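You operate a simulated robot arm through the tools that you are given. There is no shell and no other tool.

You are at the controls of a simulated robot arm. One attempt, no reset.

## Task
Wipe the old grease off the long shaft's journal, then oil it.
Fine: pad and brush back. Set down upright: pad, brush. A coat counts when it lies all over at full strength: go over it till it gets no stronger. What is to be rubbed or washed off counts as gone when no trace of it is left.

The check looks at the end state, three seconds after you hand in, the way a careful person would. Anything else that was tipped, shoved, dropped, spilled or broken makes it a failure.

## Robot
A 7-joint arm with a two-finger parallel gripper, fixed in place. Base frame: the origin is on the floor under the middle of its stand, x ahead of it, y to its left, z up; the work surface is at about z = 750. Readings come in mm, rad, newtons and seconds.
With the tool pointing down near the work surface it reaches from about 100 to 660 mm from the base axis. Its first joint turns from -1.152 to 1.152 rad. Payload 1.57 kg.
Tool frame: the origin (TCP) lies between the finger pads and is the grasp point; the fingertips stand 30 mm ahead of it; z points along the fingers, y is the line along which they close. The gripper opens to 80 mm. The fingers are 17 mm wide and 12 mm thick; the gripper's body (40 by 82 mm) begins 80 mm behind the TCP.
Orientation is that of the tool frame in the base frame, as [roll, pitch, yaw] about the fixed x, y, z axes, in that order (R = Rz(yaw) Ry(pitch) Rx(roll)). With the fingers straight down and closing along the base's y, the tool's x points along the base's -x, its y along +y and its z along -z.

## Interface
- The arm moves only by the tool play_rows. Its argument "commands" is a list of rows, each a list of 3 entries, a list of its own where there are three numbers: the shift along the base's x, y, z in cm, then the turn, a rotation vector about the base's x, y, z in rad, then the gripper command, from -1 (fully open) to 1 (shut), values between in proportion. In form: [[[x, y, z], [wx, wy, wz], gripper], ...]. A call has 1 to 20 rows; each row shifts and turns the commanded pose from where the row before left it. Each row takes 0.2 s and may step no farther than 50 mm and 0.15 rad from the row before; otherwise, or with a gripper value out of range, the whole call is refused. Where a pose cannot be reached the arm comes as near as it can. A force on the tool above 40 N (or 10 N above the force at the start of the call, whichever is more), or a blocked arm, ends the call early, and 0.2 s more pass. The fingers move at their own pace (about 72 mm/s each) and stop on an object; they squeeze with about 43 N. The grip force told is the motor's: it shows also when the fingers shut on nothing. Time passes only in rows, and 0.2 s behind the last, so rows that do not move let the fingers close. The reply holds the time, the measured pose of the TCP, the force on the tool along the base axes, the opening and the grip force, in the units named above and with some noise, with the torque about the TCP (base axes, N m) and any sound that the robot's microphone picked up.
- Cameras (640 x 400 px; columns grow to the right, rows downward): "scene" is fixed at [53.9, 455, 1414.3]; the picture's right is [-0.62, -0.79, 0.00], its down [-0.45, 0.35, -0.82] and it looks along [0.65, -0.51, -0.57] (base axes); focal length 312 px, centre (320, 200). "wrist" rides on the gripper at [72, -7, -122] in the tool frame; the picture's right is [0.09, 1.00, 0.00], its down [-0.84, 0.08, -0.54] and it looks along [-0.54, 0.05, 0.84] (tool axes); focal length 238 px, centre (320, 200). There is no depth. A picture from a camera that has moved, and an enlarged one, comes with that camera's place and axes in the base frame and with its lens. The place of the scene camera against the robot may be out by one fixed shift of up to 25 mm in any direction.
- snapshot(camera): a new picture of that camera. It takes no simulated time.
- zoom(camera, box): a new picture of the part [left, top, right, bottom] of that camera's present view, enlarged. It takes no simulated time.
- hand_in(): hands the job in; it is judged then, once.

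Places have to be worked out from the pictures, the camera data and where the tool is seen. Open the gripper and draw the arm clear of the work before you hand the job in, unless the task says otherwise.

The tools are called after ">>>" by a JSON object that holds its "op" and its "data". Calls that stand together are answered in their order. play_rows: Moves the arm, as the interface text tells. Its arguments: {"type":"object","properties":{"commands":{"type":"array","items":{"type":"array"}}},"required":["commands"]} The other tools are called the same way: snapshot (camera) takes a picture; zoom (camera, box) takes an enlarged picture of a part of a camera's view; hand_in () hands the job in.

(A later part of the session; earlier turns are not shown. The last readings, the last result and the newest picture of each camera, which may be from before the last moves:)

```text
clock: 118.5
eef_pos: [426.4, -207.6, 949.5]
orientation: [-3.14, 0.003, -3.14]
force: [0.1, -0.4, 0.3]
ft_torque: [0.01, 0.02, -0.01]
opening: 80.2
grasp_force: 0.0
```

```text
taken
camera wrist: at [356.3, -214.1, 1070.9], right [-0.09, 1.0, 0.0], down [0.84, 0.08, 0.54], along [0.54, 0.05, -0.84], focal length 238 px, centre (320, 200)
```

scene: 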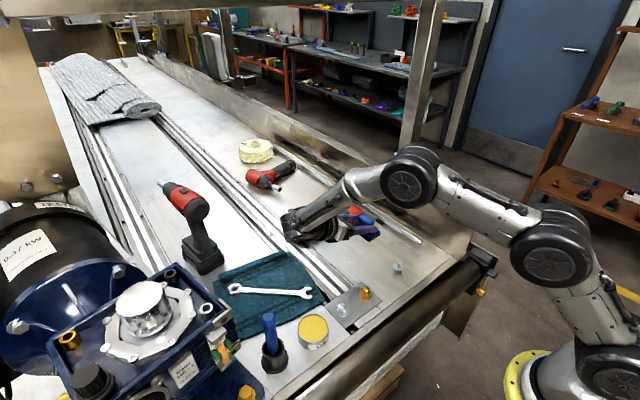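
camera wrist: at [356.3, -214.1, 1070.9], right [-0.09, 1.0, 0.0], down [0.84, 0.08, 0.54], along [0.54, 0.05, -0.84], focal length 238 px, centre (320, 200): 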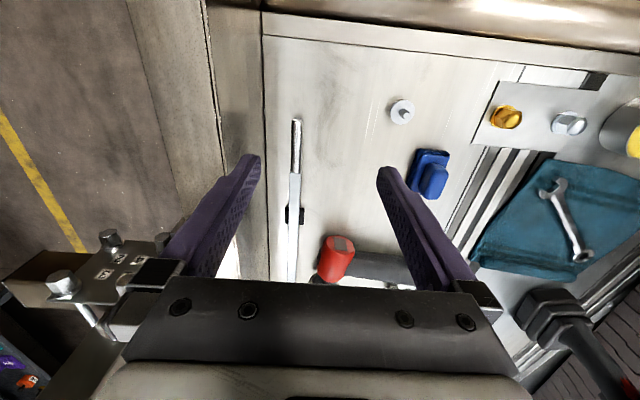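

I zoom on the journal in this overhead view.

>>> {"op": "zoom", "data": {"camera": "wrist", "box": [264, 112, 328, 152]}}

>>> {"op": "zoom", "data": {"camera": "wrist", "box": [264, 135, 328, 175]}}

```text
10.00 times, centred on (296, 132) of wrist
camera zoom: at [356.3, -214.1, 1070.9], right [-0.09, 1.0, 0.0], down [0.84, 0.08, 0.54], along [0.54, 0.05, -0.84], focal length 2384 px, centre (560, 880)
```

zoom: 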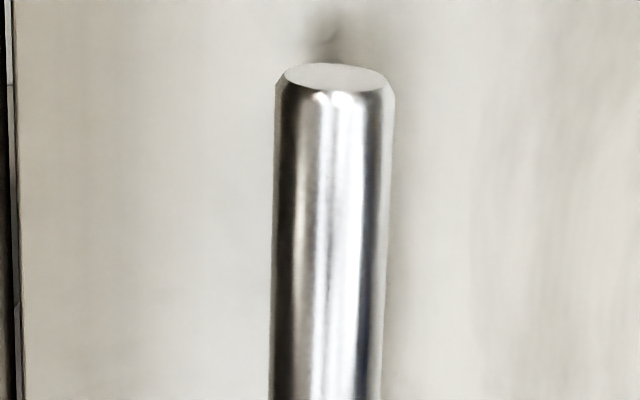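

```text
10.00 times, centred on (296, 155) of wrist
camera zoom: at [356.3, -214.1, 1070.9], right [-0.09, 1.0, 0.0], down [0.84, 0.08, 0.54], along [0.54, 0.05, -0.84], focal length 2384 px, centre (560, 650)
```

zoom: 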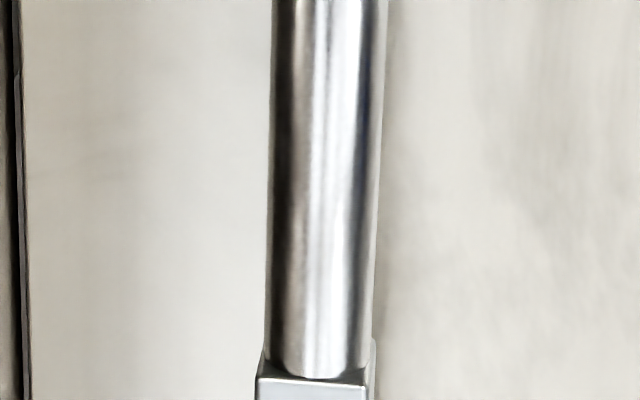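

The journal is uniformly clean, no bulge left on the wall side. Next the brush: I move high over toward the oil tin and brush holder to look.

>>> {"op": "play_rows", "data": {"commands": [[[0, 4, 2.5], [0, 0, 0], -1], [[0, 4, 2.5], [0, 0, 0], -1], [[-0.3, 4.5, 1], [0, 0, 0], -1], [[-0.3, 4.5, 0], [0, 0, 0], -1], [[-0.3, 4.5, 0], [0, 0, 0], -1], [[-0.3, 4.5, 0], [0, 0, 0], -1], [[-0.3, 4.5, 0], [0, 0, 0], -1], [[-0.3, 4.5, 0], [0, 0, 0], -1], [[-0.3, 4.5, 0], [0, 0, 0], -1], [[0, 4, 0], [0, 0, 0], -1], [[0, 0, 0], [0, 0, 0], -1]]}}

>>> {"op": "snapshot", "data": {"camera": "wrist"}}

>>> {"op": "snapshot", "data": {"camera": "scene"}}

```text
clock: 120.9
eef_pos: [408.9, 230.4, 1010.8]
orientation: [-3.139, 0.002, -3.14]
force: [0.3, 0.4, -0.3]
ft_torque: [-0.02, 0.0, 0.01]
opening: 79.8
grasp_force: 0.1
```

```text
taken
camera wrist: at [337.5, 223.3, 1131.7], right [-0.1, 1.0, 0.0], down [0.84, 0.08, 0.54], along [0.54, 0.05, -0.84], focal length 238 px, centre (320, 200)
```

wrist: 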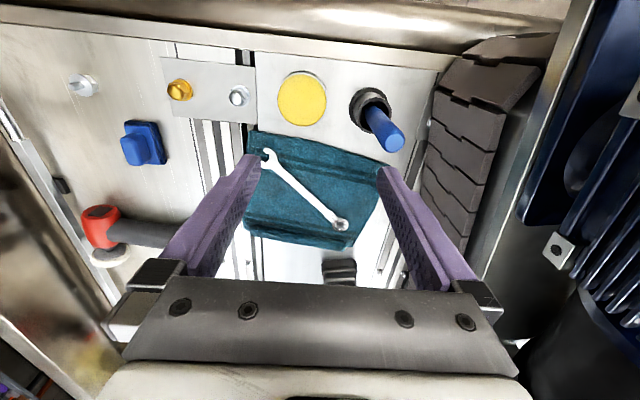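

```text
taken
```

scene: 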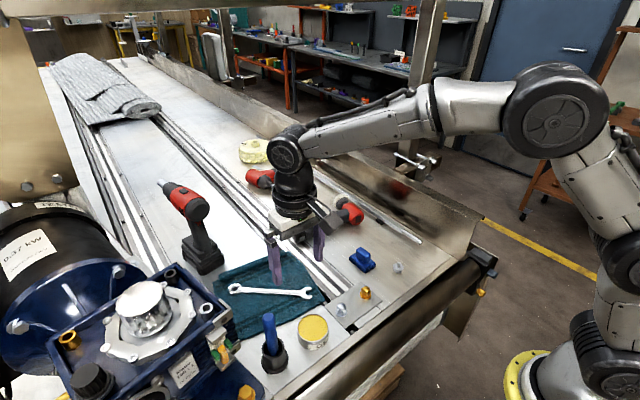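

The brush handle's top triangulates to about (409, 304, 902). I zoom in to get the holder and any lean.

>>> {"op": "zoom", "data": {"camera": "wrist", "box": [330, 70, 426, 160]}}

>>> {"op": "zoom", "data": {"camera": "scene", "box": [245, 305, 305, 380]}}

>>> {"op": "zoom", "data": {"camera": "wrist", "box": [260, 60, 350, 140]}}

```text
4.44 times, centred on (378, 115) of wrist
camera zoom: at [337.5, 223.3, 1131.7], right [-0.1, 1.0, 0.0], down [0.84, 0.08, 0.54], along [0.54, 0.05, -0.84], focal length 1059 px, centre (62, 578)
```

zoom: 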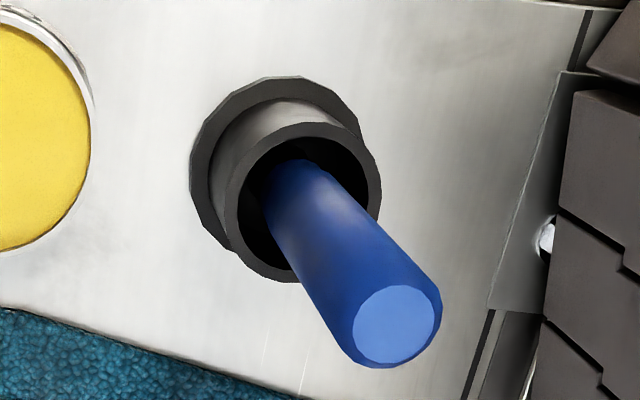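

```text
5.33 times, centred on (275, 342) of scene
camera zoom: at [53.9, 455.0, 1414.3], right [-0.62, -0.79, 0.0], down [-0.45, 0.35, -0.82], along [0.65, -0.51, -0.57], focal length 1662 px, centre (560, -560)
```

zoom: 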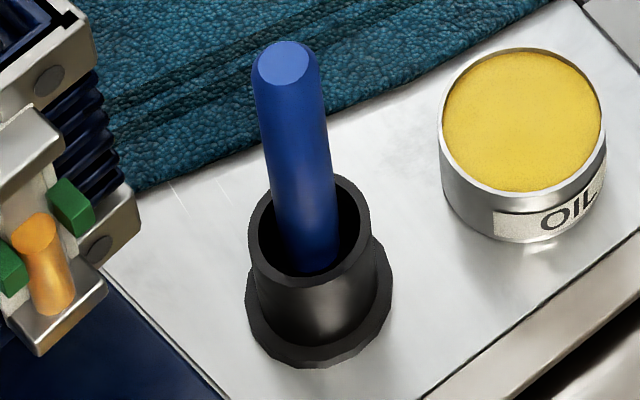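

```text
5.00 times, centred on (305, 100) of wrist
camera zoom: at [337.5, 223.3, 1131.7], right [-0.1, 1.0, 0.0], down [0.84, 0.08, 0.54], along [0.54, 0.05, -0.84], focal length 1192 px, centre (395, 700)
```

zoom: 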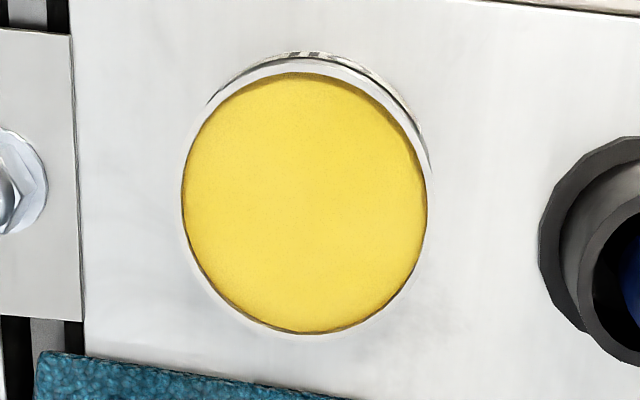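

The holder is upright at (407, 303) with its rim near z ≈ 804; the handle is about 20 mm thick, top at (409, 304, 906). The oil surface is about (401, 203, 785), 67 mm across. I move over the brush and check alignment.

>>> {"op": "play_rows", "data": {"commands": [[[0, 2.5, 0], [0, 0, 0], -1], [[0, 2.5, -1], [0, 0, 0], -1], [[0, 2.3, -1.5], [0, 0, 0], -1], [[0, 0, -1.5], [0, 0, 0], -1], [[0, 0, 0], [0, 0, 0], -1]]}}

>>> {"op": "snapshot", "data": {"camera": "wrist"}}

>>> {"op": "zoom", "data": {"camera": "scene", "box": [200, 220, 340, 390]}}

```text
clock: 122.1
eef_pos: [408.3, 301.9, 971.0]
orientation: [-3.14, 0.001, -3.139]
force: [-0.8, 0.1, 0.3]
ft_torque: [-0.02, 0.0, -0.01]
opening: 80.1
grasp_force: 0.1
```

```text
taken
camera wrist: at [337.6, 295.0, 1091.5], right [-0.1, 1.0, 0.0], down [0.84, 0.08, 0.54], along [0.54, 0.05, -0.84], focal length 238 px, centre (320, 200)
```

wrist: 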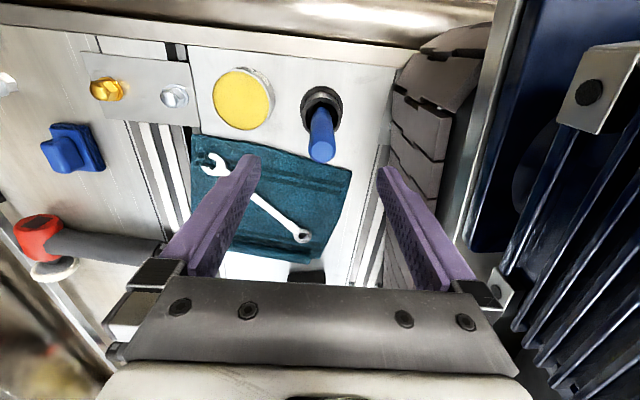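

```text
2.35 times, centred on (270, 305) of scene
camera zoom: at [53.9, 455.0, 1414.3], right [-0.62, -0.79, 0.0], down [-0.45, 0.35, -0.82], along [0.65, -0.51, -0.57], focal length 733 px, centre (438, -47)
```

zoom: 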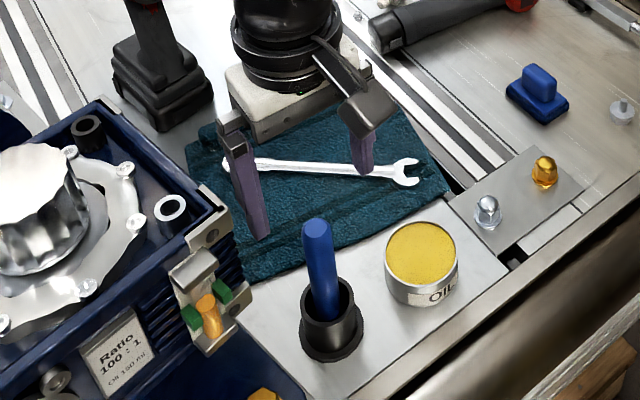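

Aligned within 2 mm. I lower around the handle and grip it about 25 mm below its top.

>>> {"op": "play_rows", "data": {"commands": [[[0.1, 0.2, -2.5], [0, 0, 0], -1], [[0, 0, -2.5], [0, 0, 0], -1], [[0, 0, -2], [0, 0, 0], -1], [[0, 0, -2], [0, 0, 0], -1], [[0, 0, 0], [0, 0, 0], -1]]}}

>>> {"op": "snapshot", "data": {"camera": "wrist"}}

>>> {"op": "zoom", "data": {"camera": "scene", "box": [220, 270, 330, 380]}}

```text
clock: 123.3
eef_pos: [408.5, 303.3, 880.0]
orientation: [-3.141, 0.001, -3.138]
force: [-1.1, 0.9, 0.5]
ft_torque: [0.02, 0.01, 0.02]
opening: 79.8
grasp_force: 0.0
```

```text
taken
camera wrist: at [337.7, 296.9, 1000.4], right [-0.1, 1.0, 0.0], down [0.84, 0.08, 0.54], along [0.54, 0.05, -0.84], focal length 238 px, centre (320, 200)
```

wrist: 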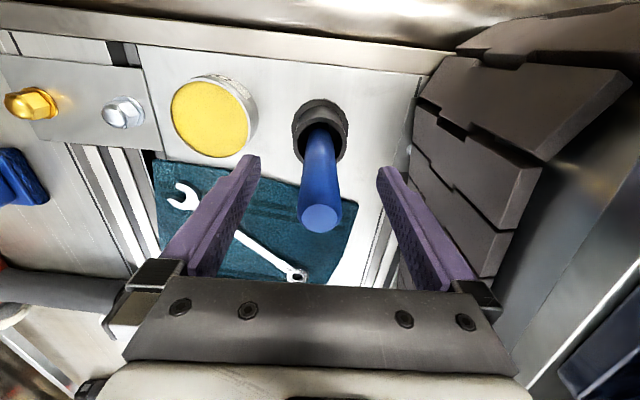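

```text
3.64 times, centred on (275, 325) of scene
camera zoom: at [53.9, 455.0, 1414.3], right [-0.62, -0.79, 0.0], down [-0.45, 0.35, -0.82], along [0.65, -0.51, -0.57], focal length 1133 px, centre (484, -254)
```

zoom: 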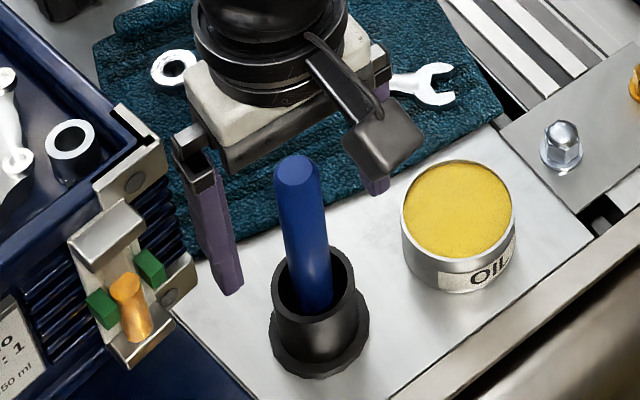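

Handle is centred between the fingers. I close on it.

>>> {"op": "play_rows", "data": {"commands": [[[0, 0, 0], [0, 0, 0], 0], [[0, 0, 0], [0, 0, 0], 0.7], [[0, 0, 0], [0, 0, 0], 1], [[0, 0, 0], [0, 0, 0], 1], [[0, 0, 0], [0, 0, 0], 1]]}}

>>> {"op": "play_rows", "data": {"commands": [[[0, 0, 1], [0, 0, 0], 1], [[0, 0, 2], [0, 0, 0], 1]]}}

>>> {"op": "zoom", "data": {"camera": "scene", "box": [220, 270, 330, 380]}}

```text
clock: 124.5
eef_pos: [408.9, 303.9, 881.4]
orientation: [3.141, 0.001, -3.138]
force: [-1.0, -1.0, 1.5]
ft_torque: [-0.1, 0.01, 0.05]
opening: 22.8
grasp_force: 35.1
```

```text
clock: 125.1
eef_pos: [408.8, 302.5, 908.5]
orientation: [-3.14, 0.003, -3.139]
force: [-0.4, 0.2, 0.0]
ft_torque: [-0.03, 0.02, -0.03]
opening: 22.3
grasp_force: 34.2
```

```text
3.64 times, centred on (275, 325) of scene
camera zoom: at [53.9, 455.0, 1414.3], right [-0.62, -0.79, 0.0], down [-0.45, 0.35, -0.82], along [0.65, -0.51, -0.57], focal length 1133 px, centre (484, -254)
```

zoom: 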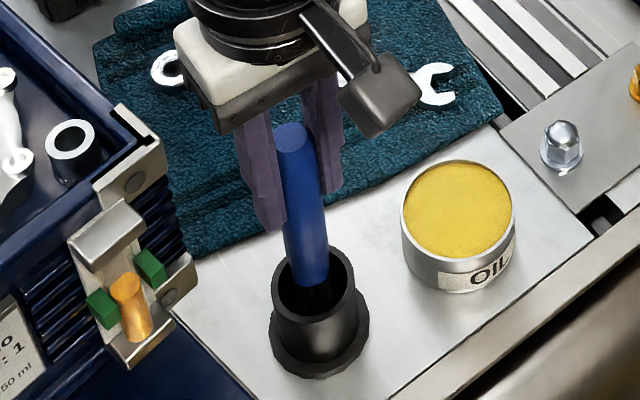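

It comes out freely; I see bristles. I lift until the brush is well clear of the holder and look at its shape.

>>> {"op": "play_rows", "data": {"commands": [[[0, 0, 3], [0, 0, 0], 1], [[0, 0, 3], [0, 0, 0], 1], [[0, 0, 3], [0, 0, 0], 1], [[0, 0, 2], [0, 0, 0], 1], [[0, 0, 0], [0, 0, 0], 1]]}}

>>> {"op": "zoom", "data": {"camera": "scene", "box": [220, 220, 340, 380]}}

>>> {"op": "snapshot", "data": {"camera": "wrist"}}

```text
clock: 126.3
eef_pos: [410.8, 303.0, 1019.1]
orientation: [-3.14, 0.002, -3.137]
force: [-0.3, -0.4, -0.6]
ft_torque: [0.0, 0.01, 0.0]
opening: 22.1
grasp_force: 35.6
```

```text
2.50 times, centred on (280, 300) of scene
camera zoom: at [53.9, 455.0, 1414.3], right [-0.62, -0.79, 0.0], down [-0.45, 0.35, -0.82], along [0.65, -0.51, -0.57], focal length 779 px, centre (420, -50)
```

zoom: 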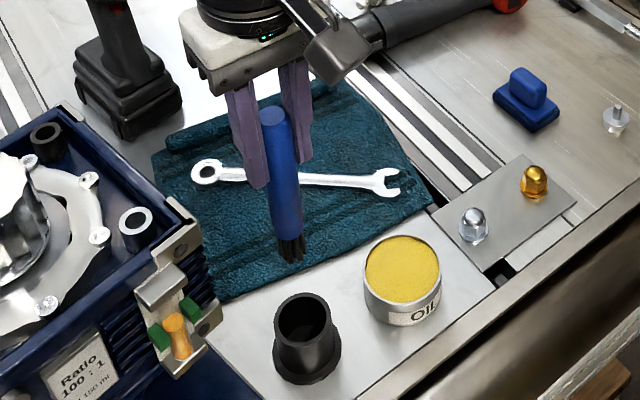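

```text
taken
camera wrist: at [338.7, 295.6, 1138.9], right [-0.1, 1.0, 0.0], down [0.84, 0.08, 0.54], along [0.54, 0.05, -0.84], focal length 238 px, centre (320, 200)
```

wrist: 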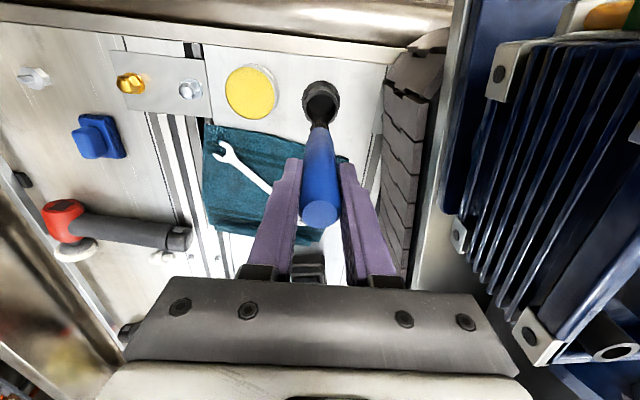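

The brush has short dark bristles; its tip is about 128 mm below the TCP. I carry it over the oil tin centre and lower to just above the oil.

>>> {"op": "play_rows", "data": {"commands": [[[-0.2, -2.5, 0], [0, 0, 0], 1], [[-0.2, -2.5, 0], [0, 0, 0], 1], [[-0.2, -2.5, 0], [0, 0, 0], 1], [[-0.2, -2.5, 0], [0, 0, 0], 1], [[0, 0, -3], [0, 0, 0], 1], [[0, 0, -3], [0, 0, 0], 1], [[0, 0, -2], [0, 0, 0], 1], [[0, 0, 0], [0, 0, 0], 1]]}}

>>> {"op": "zoom", "data": {"camera": "scene", "box": [260, 260, 370, 370]}}

>>> {"op": "snapshot", "data": {"camera": "wrist"}}

```text
clock: 128.1
eef_pos: [398.8, 204.5, 940.0]
orientation: [3.141, 0.002, -3.137]
force: [-0.1, 0.2, -1.4]
ft_torque: [-0.02, -0.02, 0.0]
opening: 21.9
grasp_force: 34.8
```

```text
3.64 times, centred on (315, 315) of scene
camera zoom: at [53.9, 455.0, 1414.3], right [-0.62, -0.79, 0.0], down [-0.45, 0.35, -0.82], along [0.65, -0.51, -0.57], focal length 1133 px, centre (338, -218)
```

zoom: 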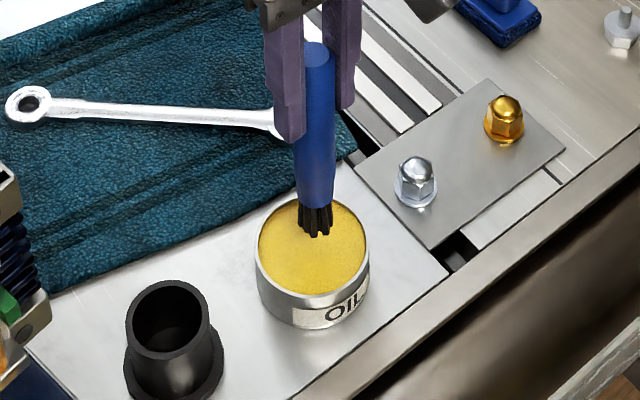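

```text
taken
camera wrist: at [328.0, 197.2, 1060.5], right [-0.1, 1.0, 0.0], down [0.84, 0.08, 0.54], along [0.54, 0.05, -0.84], focal length 238 px, centre (320, 200)
```

wrist: 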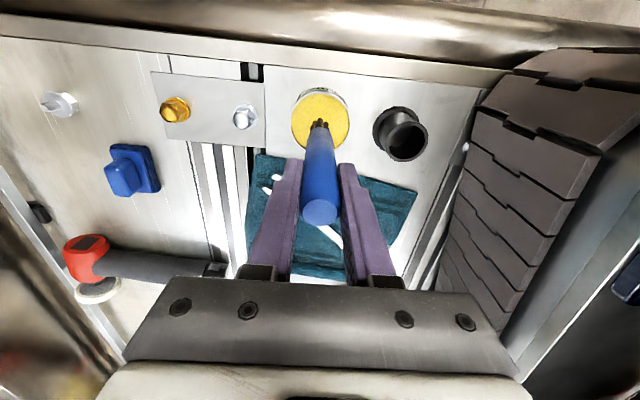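

The tip hovers above the oil. I lower in small steps, watching for contact.

>>> {"op": "play_rows", "data": {"commands": [[[0, 0, -0.8], [0, 0, 0], 1], [[0, 0, -0.6], [0, 0, 0], 1], [[0, 0, 0], [0, 0, 0], 1]]}}

>>> {"op": "zoom", "data": {"camera": "scene", "box": [285, 295, 345, 345]}}

>>> {"op": "play_rows", "data": {"commands": [[[0, 0, -0.4], [0, 0, 0], 1], [[0, 0, 0], [0, 0, 0], 1]]}}

>>> {"op": "zoom", "data": {"camera": "scene", "box": [285, 295, 345, 345]}}

```text
clock: 128.9
eef_pos: [398.7, 202.8, 925.3]
orientation: [-3.14, 0.001, -3.138]
force: [-0.3, -0.9, -0.1]
ft_torque: [0.02, 0.02, 0.01]
opening: 22.1
grasp_force: 34.7
```

```text
8.00 times, centred on (315, 320) of scene
camera zoom: at [53.9, 455.0, 1414.3], right [-0.62, -0.79, 0.0], down [-0.45, 0.35, -0.82], along [0.65, -0.51, -0.57], focal length 2493 px, centre (360, -760)
```

zoom: 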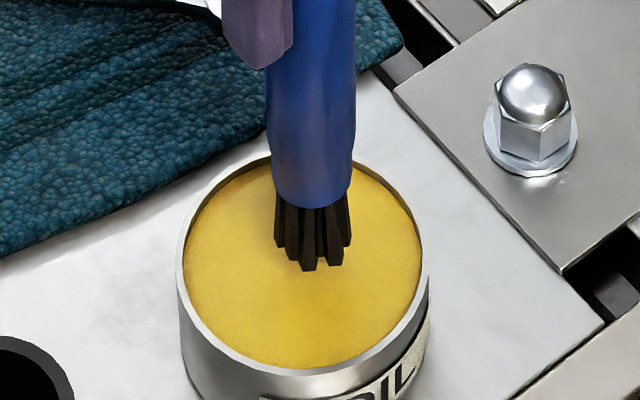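

```text
clock: 129.5
eef_pos: [399.5, 202.7, 921.8]
orientation: [3.141, 0.003, -3.137]
force: [0.0, 0.0, 0.2]
ft_torque: [0.0, 0.02, -0.01]
opening: 22.1
grasp_force: 35.0
```

```text
8.00 times, centred on (315, 320) of scene
camera zoom: at [53.9, 455.0, 1414.3], right [-0.62, -0.79, 0.0], down [-0.45, 0.35, -0.82], along [0.65, -0.51, -0.57], focal length 2493 px, centre (360, -760)
```

zoom: 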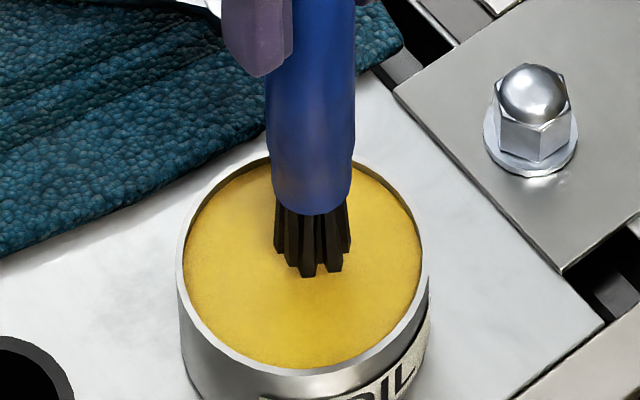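

Not touching yet; I continue down in small steps.

>>> {"op": "play_rows", "data": {"commands": [[[0, 0, -0.3], [0, 0, 0], 1], [[0, 0, 0], [0, 0, 0], 1]]}}

>>> {"op": "play_rows", "data": {"commands": [[[0, 0, -0.3], [0, 0, 0], 1], [[0, 0, 0], [0, 0, 0], 1]]}}

>>> {"op": "zoom", "data": {"camera": "scene", "box": [285, 295, 345, 345]}}

```text
clock: 130.1
eef_pos: [399.1, 203.9, 919.1]
orientation: [-3.14, 0.002, -3.138]
force: [0.0, 0.5, 0.4]
ft_torque: [-0.01, -0.02, 0.03]
opening: 22.2
grasp_force: 35.0
```

```text
clock: 130.7
eef_pos: [400.8, 202.8, 914.6]
orientation: [3.14, 0.003, -3.138]
force: [-0.7, 0.5, -0.5]
ft_torque: [0.01, 0.0, 0.02]
opening: 22.2
grasp_force: 35.6
```

```text
8.00 times, centred on (315, 320) of scene
camera zoom: at [53.9, 455.0, 1414.3], right [-0.62, -0.79, 0.0], down [-0.45, 0.35, -0.82], along [0.65, -0.51, -0.57], focal length 2493 px, centre (360, -760)
```

zoom: 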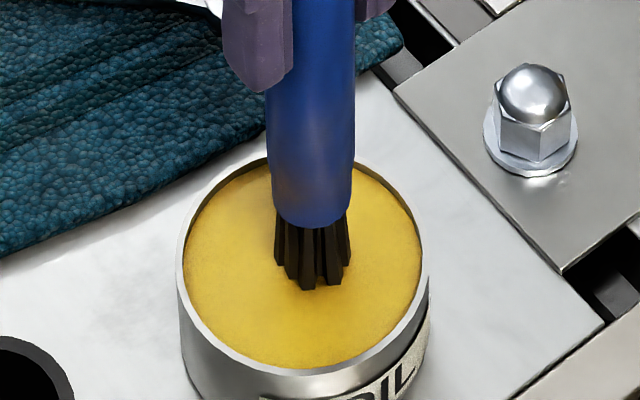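

Still free; continuing down.

>>> {"op": "play_rows", "data": {"commands": [[[0, 0, -0.3], [0, 0, 0], 1], [[0, 0, 0], [0, 0, 0], 1]]}}

>>> {"op": "play_rows", "data": {"commands": [[[0, 0, -0.3], [0, 0, 0], 1], [[0, 0, 0], [0, 0, 0], 1]]}}

>>> {"op": "zoom", "data": {"camera": "scene", "box": [285, 295, 345, 345]}}

```text
clock: 131.3
eef_pos: [400.2, 201.8, 911.9]
orientation: [-3.14, 0.001, -3.138]
force: [-0.1, -0.2, 0.0]
ft_torque: [0.0, 0.0, -0.01]
opening: 22.1
grasp_force: 35.0
```

```text
clock: 131.9
eef_pos: [400.2, 203.3, 912.0]
orientation: [3.14, 0.005, -3.139]
force: [-6.5, -3.2, 22.5]
ft_torque: [-0.48, 0.78, 0.02]
opening: 22.3
grasp_force: 35.1
```

```text
8.00 times, centred on (315, 320) of scene
camera zoom: at [53.5, 454.8, 1414.4], right [-0.62, -0.79, 0.0], down [-0.45, 0.35, -0.82], along [0.65, -0.51, -0.57], focal length 2493 px, centre (360, -760)
```

zoom: 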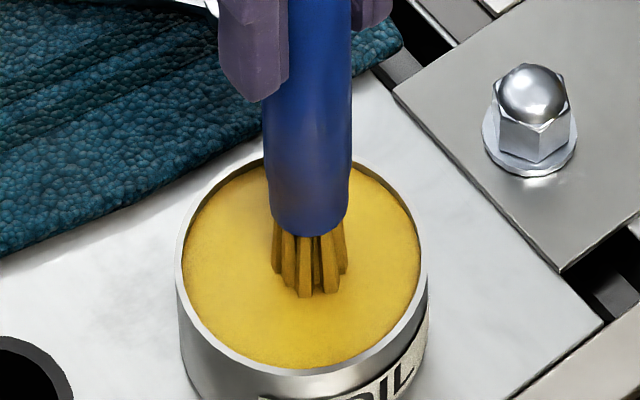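

The bristles touched the oil (22 N) and turned golden, so the brush is loaded. I lift out and carry it toward the journal.

>>> {"op": "play_rows", "data": {"commands": [[[0, 0, 1], [0, 0, 0], 1], [[0, 0, 3], [0, 0, 0], 1], [[0, 0, 3], [0, 0, 0], 1], [[0.6, -4.3, 0], [0, 0, 0], 1], [[0.6, -4.3, 0], [0, 0, 0], 1], [[0.6, -4.3, 0], [0, 0, 0], 1], [[0.6, -4.3, 0], [0, 0, 0], 1], [[0.6, -4.3, 0], [0, 0, 0], 1], [[0.6, -4.3, 0], [0, 0, 0], 1], [[0.6, -4.3, 0], [0, 0, 0], 1], [[0.6, -4.3, 0], [0, 0, 0], 1], [[0.6, -4.3, 0], [0, 0, 0], 1], [[0.6, -4.3, 0], [0, 0, 0], 1], [[0, -0.9, 0], [0, 0, 0], 1], [[0, 0, 0], [0, 0, 0], 1]]}}

>>> {"op": "snapshot", "data": {"camera": "wrist"}}

>>> {"op": "zoom", "data": {"camera": "scene", "box": [370, 140, 470, 260]}}

```text
clock: 135.1
eef_pos: [456.4, -235.6, 980.3]
orientation: [3.141, 0.001, -3.137]
force: [0.6, 0.2, -0.5]
ft_torque: [0.01, 0.01, 0.0]
opening: 22.1
grasp_force: 34.8
```

```text
taken
camera wrist: at [387.3, -243.1, 1100.3], right [-0.1, 1.0, 0.0], down [0.84, 0.08, 0.54], along [0.54, 0.05, -0.84], focal length 238 px, centre (320, 200)
```

wrist: 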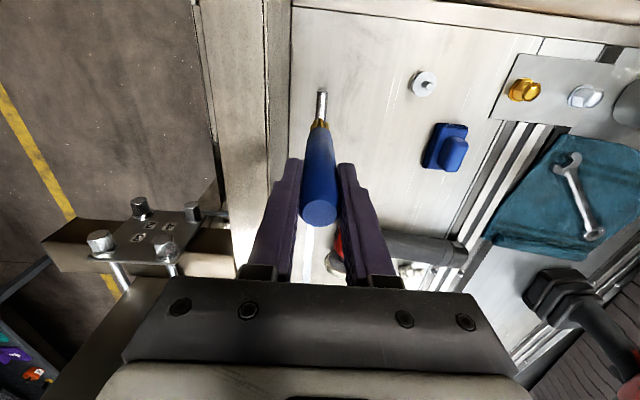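

```text
3.33 times, centred on (420, 200) of scene
camera zoom: at [54.0, 455.0, 1414.3], right [-0.62, -0.79, 0.0], down [-0.45, 0.35, -0.82], along [0.65, -0.51, -0.57], focal length 1039 px, centre (-13, 200)
```

zoom: 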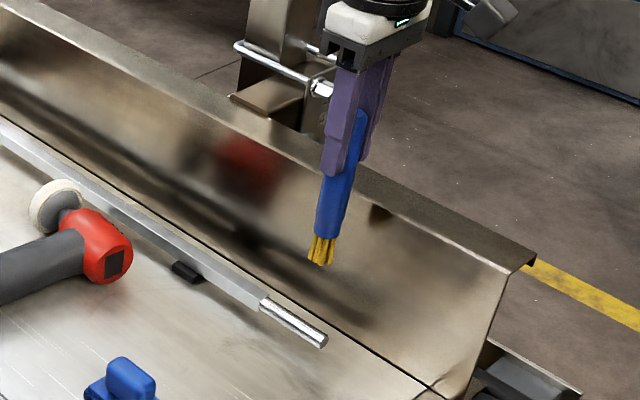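

The loaded brush hangs over the journal. I lower to near contact.

>>> {"op": "play_rows", "data": {"commands": [[[0, 0, -3], [0, 0, 0], 1], [[0, 0, -2.5], [0, 0, 0], 1], [[0, 0, -1.2], [0, 0, 0], 1], [[0, 0, 0], [0, 0, 0], 1]]}}

>>> {"op": "play_rows", "data": {"commands": [[[0, 0, -0.4], [0, 0, 0], 1], [[0, 0, 0], [0, 0, 0], 1]]}}

>>> {"op": "play_rows", "data": {"commands": [[[0, 0, -0.3], [0, 0, 0], 1], [[0, 0, 0], [0, 0, 0], 1]]}}

>>> {"op": "zoom", "data": {"camera": "scene", "box": [390, 205, 440, 245]}}

```text
clock: 136.1
eef_pos: [457.8, -236.7, 913.7]
orientation: [-3.141, 0.002, -3.138]
force: [0.0, -0.4, 0.3]
ft_torque: [-0.03, 0.01, -0.02]
opening: 21.9
grasp_force: 34.8
```

```text
clock: 136.7
eef_pos: [459.4, -236.2, 908.8]
orientation: [3.141, 0.002, -3.14]
force: [-0.1, 0.4, -0.3]
ft_torque: [0.03, -0.04, 0.02]
opening: 22.0
grasp_force: 34.7
```

```text
clock: 137.3
eef_pos: [459.9, -235.9, 905.6]
orientation: [3.141, 0.001, -3.139]
force: [-0.2, 0.0, -0.5]
ft_torque: [0.03, 0.02, 0.0]
opening: 21.9
grasp_force: 34.4
```

```text
10.00 times, centred on (415, 225) of scene
camera zoom: at [53.9, 455.0, 1414.3], right [-0.62, -0.79, 0.0], down [-0.45, 0.35, -0.82], along [0.65, -0.51, -0.57], focal length 3116 px, centre (-630, -50)
```

zoom: 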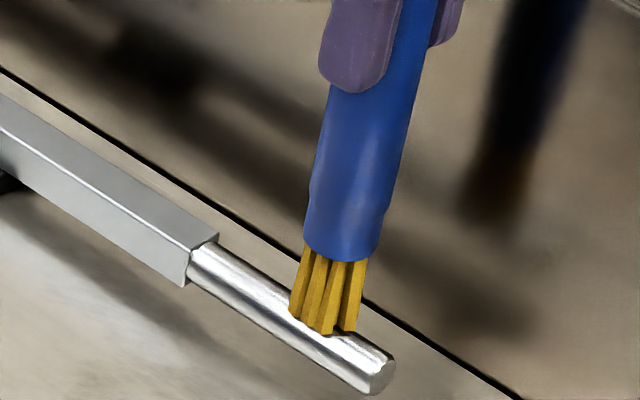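

Just above. I lower on to contact.

>>> {"op": "play_rows", "data": {"commands": [[[0, 0, -0.2], [0, 0, 0], 1], [[0, 0, 0], [0, 0, 0], 1]]}}

>>> {"op": "play_rows", "data": {"commands": [[[0, 0, -0.15], [0, 0, 0], 1], [[0, 0, 0], [0, 0, 0], 1]]}}

>>> {"op": "zoom", "data": {"camera": "scene", "box": [390, 205, 440, 245]}}

```text
clock: 137.9
eef_pos: [459.6, -237.2, 905.9]
orientation: [-3.138, 0.003, -3.137]
force: [-2.6, 1.1, 5.4]
ft_torque: [0.11, 0.2, 0.01]
opening: 22.0
grasp_force: 34.7
```

```text
clock: 138.5
eef_pos: [459.9, -236.3, 905.3]
orientation: [-3.14, 0.004, -3.138]
force: [-5.3, 1.2, 17.9]
ft_torque: [0.21, 0.76, 0.0]
opening: 22.0
grasp_force: 35.2
```

```text
10.00 times, centred on (415, 225) of scene
camera zoom: at [53.6, 455.2, 1414.2], right [-0.62, -0.79, 0.0], down [-0.45, 0.35, -0.82], along [0.65, -0.51, -0.57], focal length 3116 px, centre (-630, -50)
```

zoom: 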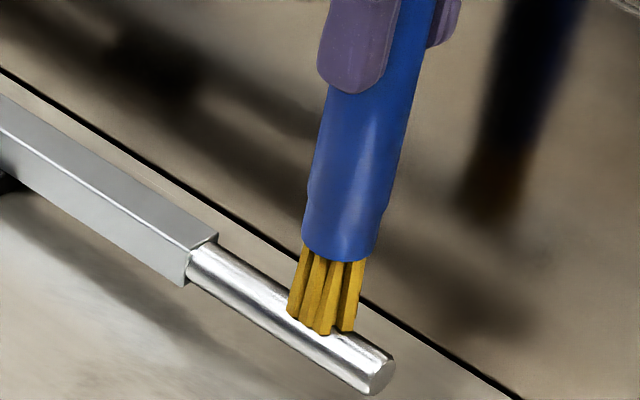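

Contact at ~18 N. I ease up 1 mm and stroke slowly along the journal toward the shoulder and back to the end.

>>> {"op": "play_rows", "data": {"commands": [[[0, 0, 0.08], [0, 0, 0], 1], [[0.5, 0, 0], [0, 0, 0], 1], [[0.5, 0, 0], [0, 0, 0], 1], [[0.5, 0, 0], [0, 0, 0], 1], [[0.5, 0, 0], [0, 0, 0], 1], [[0.5, 0, 0], [0, 0, 0], 1], [[0, 0, 0], [0, 0, 0], 1]]}}

>>> {"op": "play_rows", "data": {"commands": [[[-0.5, 0, 0], [0, 0, 0], 1], [[-0.5, 0, 0], [0, 0, 0], 1], [[-0.5, 0, 0], [0, 0, 0], 1], [[-0.5, 0, 0], [0, 0, 0], 1], [[-0.5, 0, 0], [0, 0, 0], 1], [[-0.5, 0, 0], [0, 0, 0], 1], [[-0.5, 0, 0], [0, 0, 0], 1], [[-0.5, 0, 0], [0, 0, 0], 1]]}}

>>> {"op": "zoom", "data": {"camera": "scene", "box": [390, 205, 440, 245]}}

```text
clock: 140.1
eef_pos: [487.8, -237.2, 904.4]
orientation: [-3.14, 0.003, -3.14]
force: [-5.5, 0.0, 15.8]
ft_torque: [-0.06, 0.5, 0.02]
opening: 21.9
grasp_force: 34.7
```

```text
clock: 141.9
eef_pos: [445.8, -237.0, 903.2]
orientation: [-3.14, 0.002, -3.137]
force: [3.4, 1.3, 8.1]
ft_torque: [0.05, -0.48, -0.01]
opening: 21.9
grasp_force: 34.5
```

```text
10.00 times, centred on (415, 225) of scene
camera zoom: at [53.9, 455.1, 1414.3], right [-0.62, -0.79, 0.0], down [-0.45, 0.35, -0.82], along [0.65, -0.51, -0.57], focal length 3116 px, centre (-630, -50)
```

zoom: 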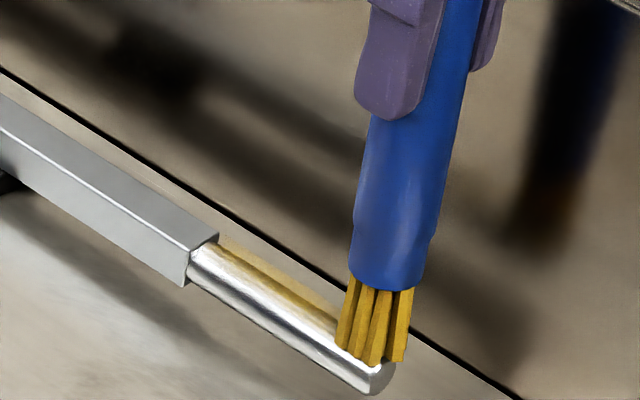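

Oil is going on as a yellow band. I continue to the end and make another pass slightly toward the wall side.

>>> {"op": "play_rows", "data": {"commands": [[[-0.4, 0, 0], [0, 0, 0], 1], [[-0.3, 0, 0], [0, 0, 0], 1], [[0, -0.3, -0.02], [0, 0, 0], 1], [[0.5, 0, 0], [0, 0, 0], 1], [[0.5, 0, 0], [0, 0, 0], 1], [[0.5, 0, 0], [0, 0, 0], 1], [[0.5, 0, 0], [0, 0, 0], 1], [[0.5, 0, 0], [0, 0, 0], 1], [[0.5, 0, 0], [0, 0, 0], 1], [[0.5, 0, 0], [0, 0, 0], 1], [[0.5, 0, 0], [0, 0, 0], 1], [[0.5, 0, 0], [0, 0, 0], 1], [[0.5, 0, 0], [0, 0, 0], 1], [[0, 0, 0], [0, 0, 0], 1]]}}

>>> {"op": "zoom", "data": {"camera": "scene", "box": [390, 205, 440, 245]}}

```text
clock: 144.9
eef_pos: [486.1, -239.4, 902.5]
orientation: [-3.14, 0.001, -3.138]
force: [-3.3, -0.1, 12.7]
ft_torque: [0.03, 0.42, 0.02]
opening: 22.1
grasp_force: 34.9
```

```text
10.00 times, centred on (415, 225) of scene
camera zoom: at [53.7, 455.1, 1414.3], right [-0.62, -0.79, 0.0], down [-0.45, 0.35, -0.82], along [0.65, -0.51, -0.57], focal length 3116 px, centre (-630, -50)
```

zoom: 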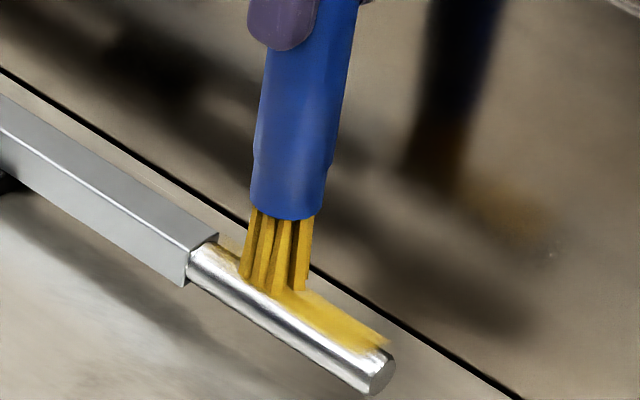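

The coat strengthens. I lift the brush to look at the coverage.

>>> {"op": "play_rows", "data": {"commands": [[[0, 0, 2], [0, 0, 0], 1], [[0, 0, 4], [0, 0, 0], 1], [[0, 0, 4], [0, 0, 0], 1], [[0, 0, 0], [0, 0, 0], 1]]}}

>>> {"op": "zoom", "data": {"camera": "scene", "box": [395, 222, 427, 242]}}

>>> {"op": "snapshot", "data": {"camera": "wrist"}}

```text
clock: 145.9
eef_pos: [487.1, -240.0, 1003.4]
orientation: [3.141, 0.002, -3.138]
force: [-0.8, 0.4, -0.5]
ft_torque: [0.02, 0.01, -0.02]
opening: 22.0
grasp_force: 34.8
```

```text
16.00 times, centred on (411, 232) of scene
camera zoom: at [53.9, 455.0, 1414.3], right [-0.62, -0.79, 0.0], down [-0.45, 0.35, -0.82], along [0.65, -0.51, -0.57], focal length 4986 px, centre (-1136, -312)
```

zoom: 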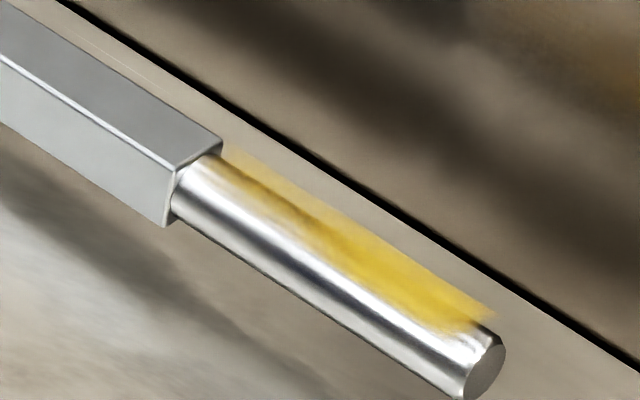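

```text
taken
camera wrist: at [416.0, -245.8, 1123.8], right [-0.1, 1.0, 0.0], down [0.84, 0.08, 0.54], along [0.54, 0.05, -0.84], focal length 238 px, centre (320, 200)
```

wrist: 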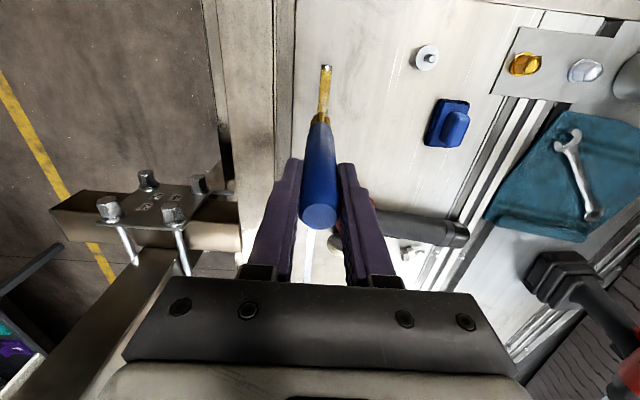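

I zoom in from the wrist camera on the coat from above.

>>> {"op": "zoom", "data": {"camera": "wrist", "box": [294, 55, 358, 125]}}

>>> {"op": "zoom", "data": {"camera": "wrist", "box": [308, 60, 344, 100]}}

```text
5.71 times, centred on (326, 90) of wrist
camera zoom: at [416.0, -245.8, 1123.8], right [-0.1, 1.0, 0.0], down [0.84, 0.08, 0.54], along [0.54, 0.05, -0.84], focal length 1362 px, centre (286, 829)
```

zoom: 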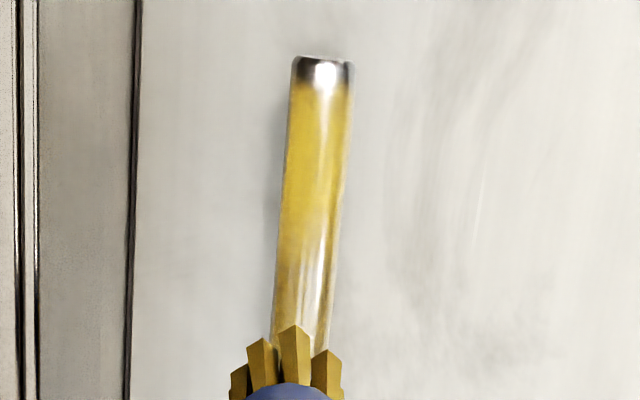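

```text
10.00 times, centred on (326, 80) of wrist
camera zoom: at [416.0, -245.8, 1123.8], right [-0.1, 1.0, 0.0], down [0.84, 0.08, 0.54], along [0.54, 0.05, -0.84], focal length 2384 px, centre (260, 1400)
```

zoom: 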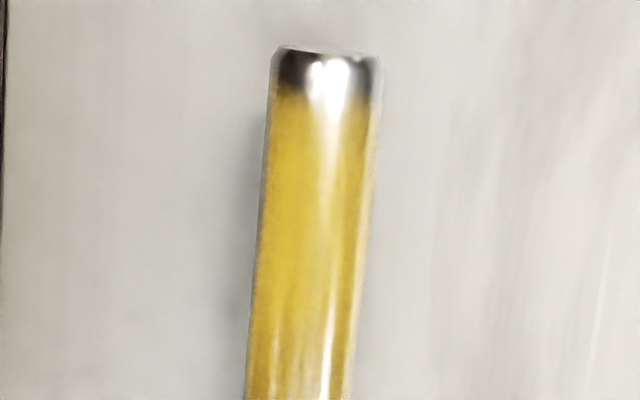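

The coat spans the crown evenly but is thinner toward the shoulder. I go back down and work the shoulder half with several slow passes at slightly different y offsets.

>>> {"op": "play_rows", "data": {"commands": [[[0, 0.3, -4], [0, 0, 0], 1], [[0, 0, -3.5], [0, 0, 0], 1], [[0, 0, -1.5], [0, 0, 0], 1], [[0, 0, -0.6], [0, 0, 0], 1], [[0, 0, 0], [0, 0, 0], 1]]}}

>>> {"op": "play_rows", "data": {"commands": [[[0, 0, -0.2], [0, 0, 0], 1], [[0, 0, 0], [0, 0, 0], 1]]}}

```text
clock: 147.1
eef_pos: [488.2, -236.7, 905.9]
orientation: [-3.139, 0.001, -3.138]
force: [0.1, -1.1, 0.5]
ft_torque: [0.02, 0.03, -0.01]
opening: 21.8
grasp_force: 34.8
```

```text
clock: 147.7
eef_pos: [488.3, -235.5, 904.7]
orientation: [-3.141, 0.002, -3.139]
force: [-0.4, 0.2, -0.8]
ft_torque: [0.01, 0.01, 0.02]
opening: 21.6
grasp_force: 35.0
```

I press to light contact and stroke over the shoulder half.

>>> {"op": "play_rows", "data": {"commands": [[[0, 0, -0.2], [0, 0, 0], 1], [[0, 0, 0], [0, 0, 0], 1]]}}

>>> {"op": "play_rows", "data": {"commands": [[[0.4, 0, 0], [0, 0, 0], 1], [[-0.5, 0, 0], [0, 0, 0], 1], [[-0.5, 0, 0], [0, 0, 0], 1], [[-0.5, 0, 0], [0, 0, 0], 1], [[-0.5, 0, 0], [0, 0, 0], 1], [[-0.5, 0, 0], [0, 0, 0], 1], [[0.5, -0.3, 0], [0, 0, 0], 1], [[0.5, 0, 0], [0, 0, 0], 1], [[0.5, 0, 0], [0, 0, 0], 1], [[0.5, 0, 0], [0, 0, 0], 1], [[0.5, 0, 0], [0, 0, 0], 1]]}}

```text
clock: 148.3
eef_pos: [487.6, -236.0, 902.8]
orientation: [3.141, 0.003, -3.139]
force: [-0.4, -0.8, -0.6]
ft_torque: [0.0, -0.01, 0.0]
opening: 21.8
grasp_force: 34.7
```

```text
clock: 150.7
eef_pos: [491.7, -238.5, 903.6]
orientation: [-3.14, 0.002, -3.14]
force: [-2.9, -0.3, 11.7]
ft_torque: [-0.07, 0.41, 0.02]
opening: 22.0
grasp_force: 34.7
```

>>> {"op": "zoom", "data": {"camera": "scene", "box": [390, 205, 440, 245]}}

>>> {"op": "play_rows", "data": {"commands": [[[-0.5, 0.6, 0], [0, 0, 0], 1], [[-0.5, 0, 0], [0, 0, 0], 1], [[-0.5, 0, 0], [0, 0, 0], 1], [[-0.5, 0, 0], [0, 0, 0], 1], [[-0.5, 0, 0], [0, 0, 0], 1], [[0.5, -0.3, 0], [0, 0, 0], 1], [[0.5, 0, 0], [0, 0, 0], 1], [[0.5, 0, 0], [0, 0, 0], 1], [[0.5, 0, 0], [0, 0, 0], 1], [[0.5, 0, 0], [0, 0, 0], 1]]}}

>>> {"op": "zoom", "data": {"camera": "scene", "box": [390, 205, 440, 245]}}

```text
10.00 times, centred on (415, 225) of scene
camera zoom: at [53.7, 455.1, 1414.3], right [-0.62, -0.79, 0.0], down [-0.45, 0.35, -0.82], along [0.65, -0.51, -0.57], focal length 3116 px, centre (-630, -50)
```

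zoom: 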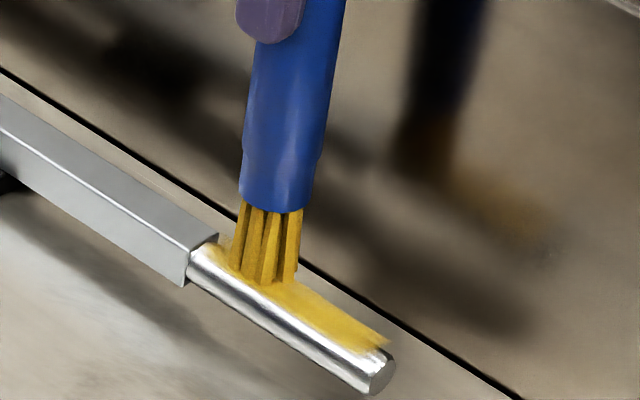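

```text
clock: 152.9
eef_pos: [493.9, -237.3, 901.5]
orientation: [-3.141, 0.001, -3.138]
force: [-2.6, 0.3, 9.2]
ft_torque: [-0.06, 0.33, 0.02]
opening: 21.9
grasp_force: 34.7
```

```text
10.00 times, centred on (415, 225) of scene
camera zoom: at [53.7, 455.1, 1414.3], right [-0.62, -0.79, 0.0], down [-0.45, 0.35, -0.82], along [0.65, -0.51, -0.57], focal length 3116 px, centre (-630, -50)
```

zoom: 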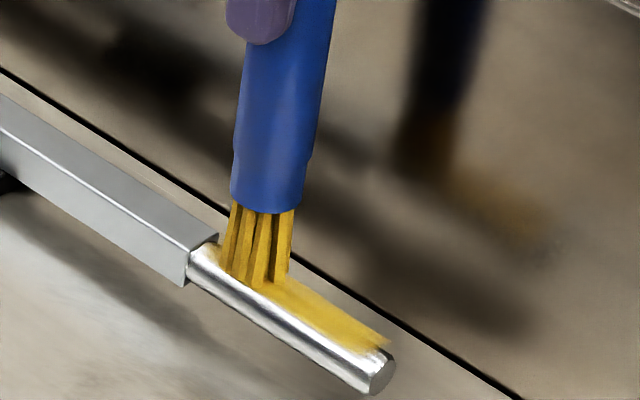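

The shoulder end is filling in. I sweep the full length to the free end and back before checking.

>>> {"op": "play_rows", "data": {"commands": [[[-0.6, 0.2, 0], [0, 0, 0], 1], [[-0.6, 0, 0], [0, 0, 0], 1], [[-0.6, 0, 0], [0, 0, 0], 1], [[-0.6, 0, 0], [0, 0, 0], 1], [[-0.6, 0, 0], [0, 0, 0], 1], [[-0.6, 0, 0], [0, 0, 0], 1], [[-0.6, 0, 0], [0, 0, 0], 1], [[-0.6, 0, 0], [0, 0, 0], 1], [[-0.5, 0, 0], [0, 0, 0], 1], [[-0.4, 0, 0], [0, 0, 0], 1], [[0, 0, 0], [0, 0, 0], 1]]}}

>>> {"op": "play_rows", "data": {"commands": [[[0.5, -0.5, 0], [0, 0, 0], 1], [[0.5, 0, 0], [0, 0, 0], 1], [[0.5, 0, 0], [0, 0, 0], 1], [[0.5, 0, 0], [0, 0, 0], 1], [[0, 0, 3], [0, 0, 0], 1], [[0, 0, 4], [0, 0, 0], 1], [[0, 0, 3.5], [0, 0, 0], 1], [[0, 0, 0], [0, 0, 0], 1]]}}

>>> {"op": "zoom", "data": {"camera": "scene", "box": [395, 222, 427, 242]}}

>>> {"op": "zoom", "data": {"camera": "wrist", "box": [280, 60, 360, 140]}}

```text
clock: 155.3
eef_pos: [434.9, -233.6, 902.9]
orientation: [3.141, 0.0, -3.136]
force: [1.2, 0.4, 6.2]
ft_torque: [0.03, -0.26, -0.02]
opening: 21.8
grasp_force: 34.7
```

```text
clock: 157.1
eef_pos: [455.0, -239.7, 1008.2]
orientation: [-3.141, 0.004, -3.139]
force: [-0.7, 0.0, -1.4]
ft_torque: [0.02, 0.01, 0.02]
opening: 21.8
grasp_force: 34.4
```

```text
16.00 times, centred on (411, 232) of scene
camera zoom: at [53.9, 455.0, 1414.3], right [-0.62, -0.79, 0.0], down [-0.45, 0.35, -0.82], along [0.65, -0.51, -0.57], focal length 4986 px, centre (-1136, -312)
```

zoom: 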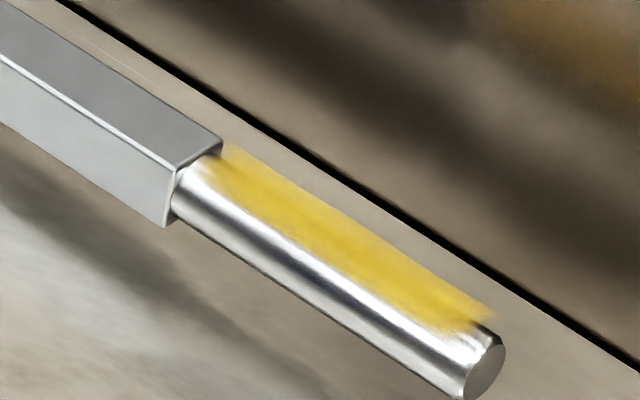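

```text
5.00 times, centred on (320, 100) of wrist
camera zoom: at [383.2, -246.5, 1128.9], right [-0.1, 1.0, 0.0], down [0.84, 0.08, 0.54], along [0.54, 0.05, -0.84], focal length 1192 px, centre (320, 700)
```

zoom: 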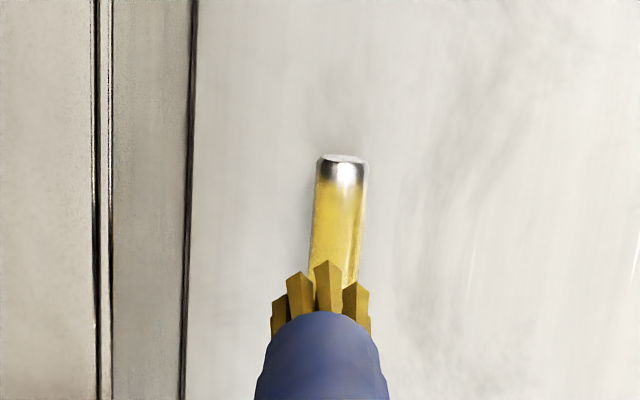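

The yellow strip now runs evenly from the shoulder to near the free end. To see whether the coat region extends further down the near flank, I lean the brush about 30° and make a pass on the +y flank.

>>> {"op": "play_rows", "data": {"commands": [[[0.3, 2, -1], [-0.131, 0, 0], 1], [[0.3, 2, -1], [-0.131, 0, 0], 1], [[0.3, 2, -1], [-0.131, 0, 0], 1], [[0.3, 1.6, -1], [-0.131, 0, 0], 1], [[0, 0, -2.5], [0, 0, 0], 1], [[0, 0, -2.5], [0, 0, 0], 1], [[0, 0, -1.5], [0, 0, 0], 1], [[0, 0, 0], [0, 0, 0], 1]]}}

>>> {"op": "zoom", "data": {"camera": "scene", "box": [380, 195, 440, 245]}}

```text
clock: 158.9
eef_pos: [467.7, -164.3, 901.3]
orientation: [-2.616, -0.001, -3.139]
force: [0.8, -0.2, -0.6]
ft_torque: [0.01, 0.0, -0.02]
opening: 22.0
grasp_force: 35.0
```

```text
8.00 times, centred on (410, 220) of scene
camera zoom: at [53.9, 455.0, 1414.3], right [-0.62, -0.79, 0.0], down [-0.45, 0.35, -0.82], along [0.65, -0.51, -0.57], focal length 2493 px, centre (-400, 40)
```

zoom: 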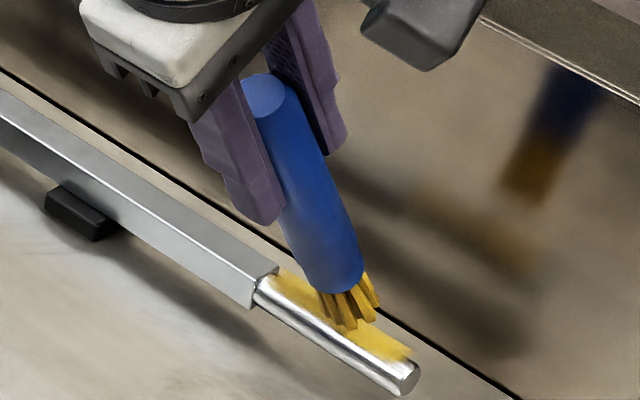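

I approach along the leaning axis to light contact on the near flank.

>>> {"op": "play_rows", "data": {"commands": [[[0, -0.1, -0.8], [0, 0, 0], 1], [[0, -0.15, -0.5], [0, 0, 0], 1], [[0, 0, 0], [0, 0, 0], 1]]}}

>>> {"op": "play_rows", "data": {"commands": [[[0, -0.1, -0.2], [0, 0, 0], 1], [[0, 0, 0], [0, 0, 0], 1]]}}

>>> {"op": "play_rows", "data": {"commands": [[[0, -0.1, -0.17], [0, 0, 0], 1], [[0, 0, 0], [0, 0, 0], 1]]}}

```text
clock: 159.7
eef_pos: [468.7, -165.5, 889.5]
orientation: [-2.616, 0.0, -3.138]
force: [0.6, 0.3, -0.3]
ft_torque: [-0.01, -0.02, 0.02]
opening: 22.0
grasp_force: 34.7
```

```text
clock: 160.3
eef_pos: [468.3, -166.2, 887.9]
orientation: [-2.616, 0.0, -3.138]
force: [-0.9, -0.5, -0.7]
ft_torque: [0.01, -0.02, -0.01]
opening: 21.8
grasp_force: 34.7
```

```text
clock: 160.9
eef_pos: [468.3, -166.0, 887.7]
orientation: [-2.617, 0.002, -3.139]
force: [-3.5, 7.9, 9.4]
ft_torque: [0.26, 0.25, -0.14]
opening: 21.8
grasp_force: 35.3
```

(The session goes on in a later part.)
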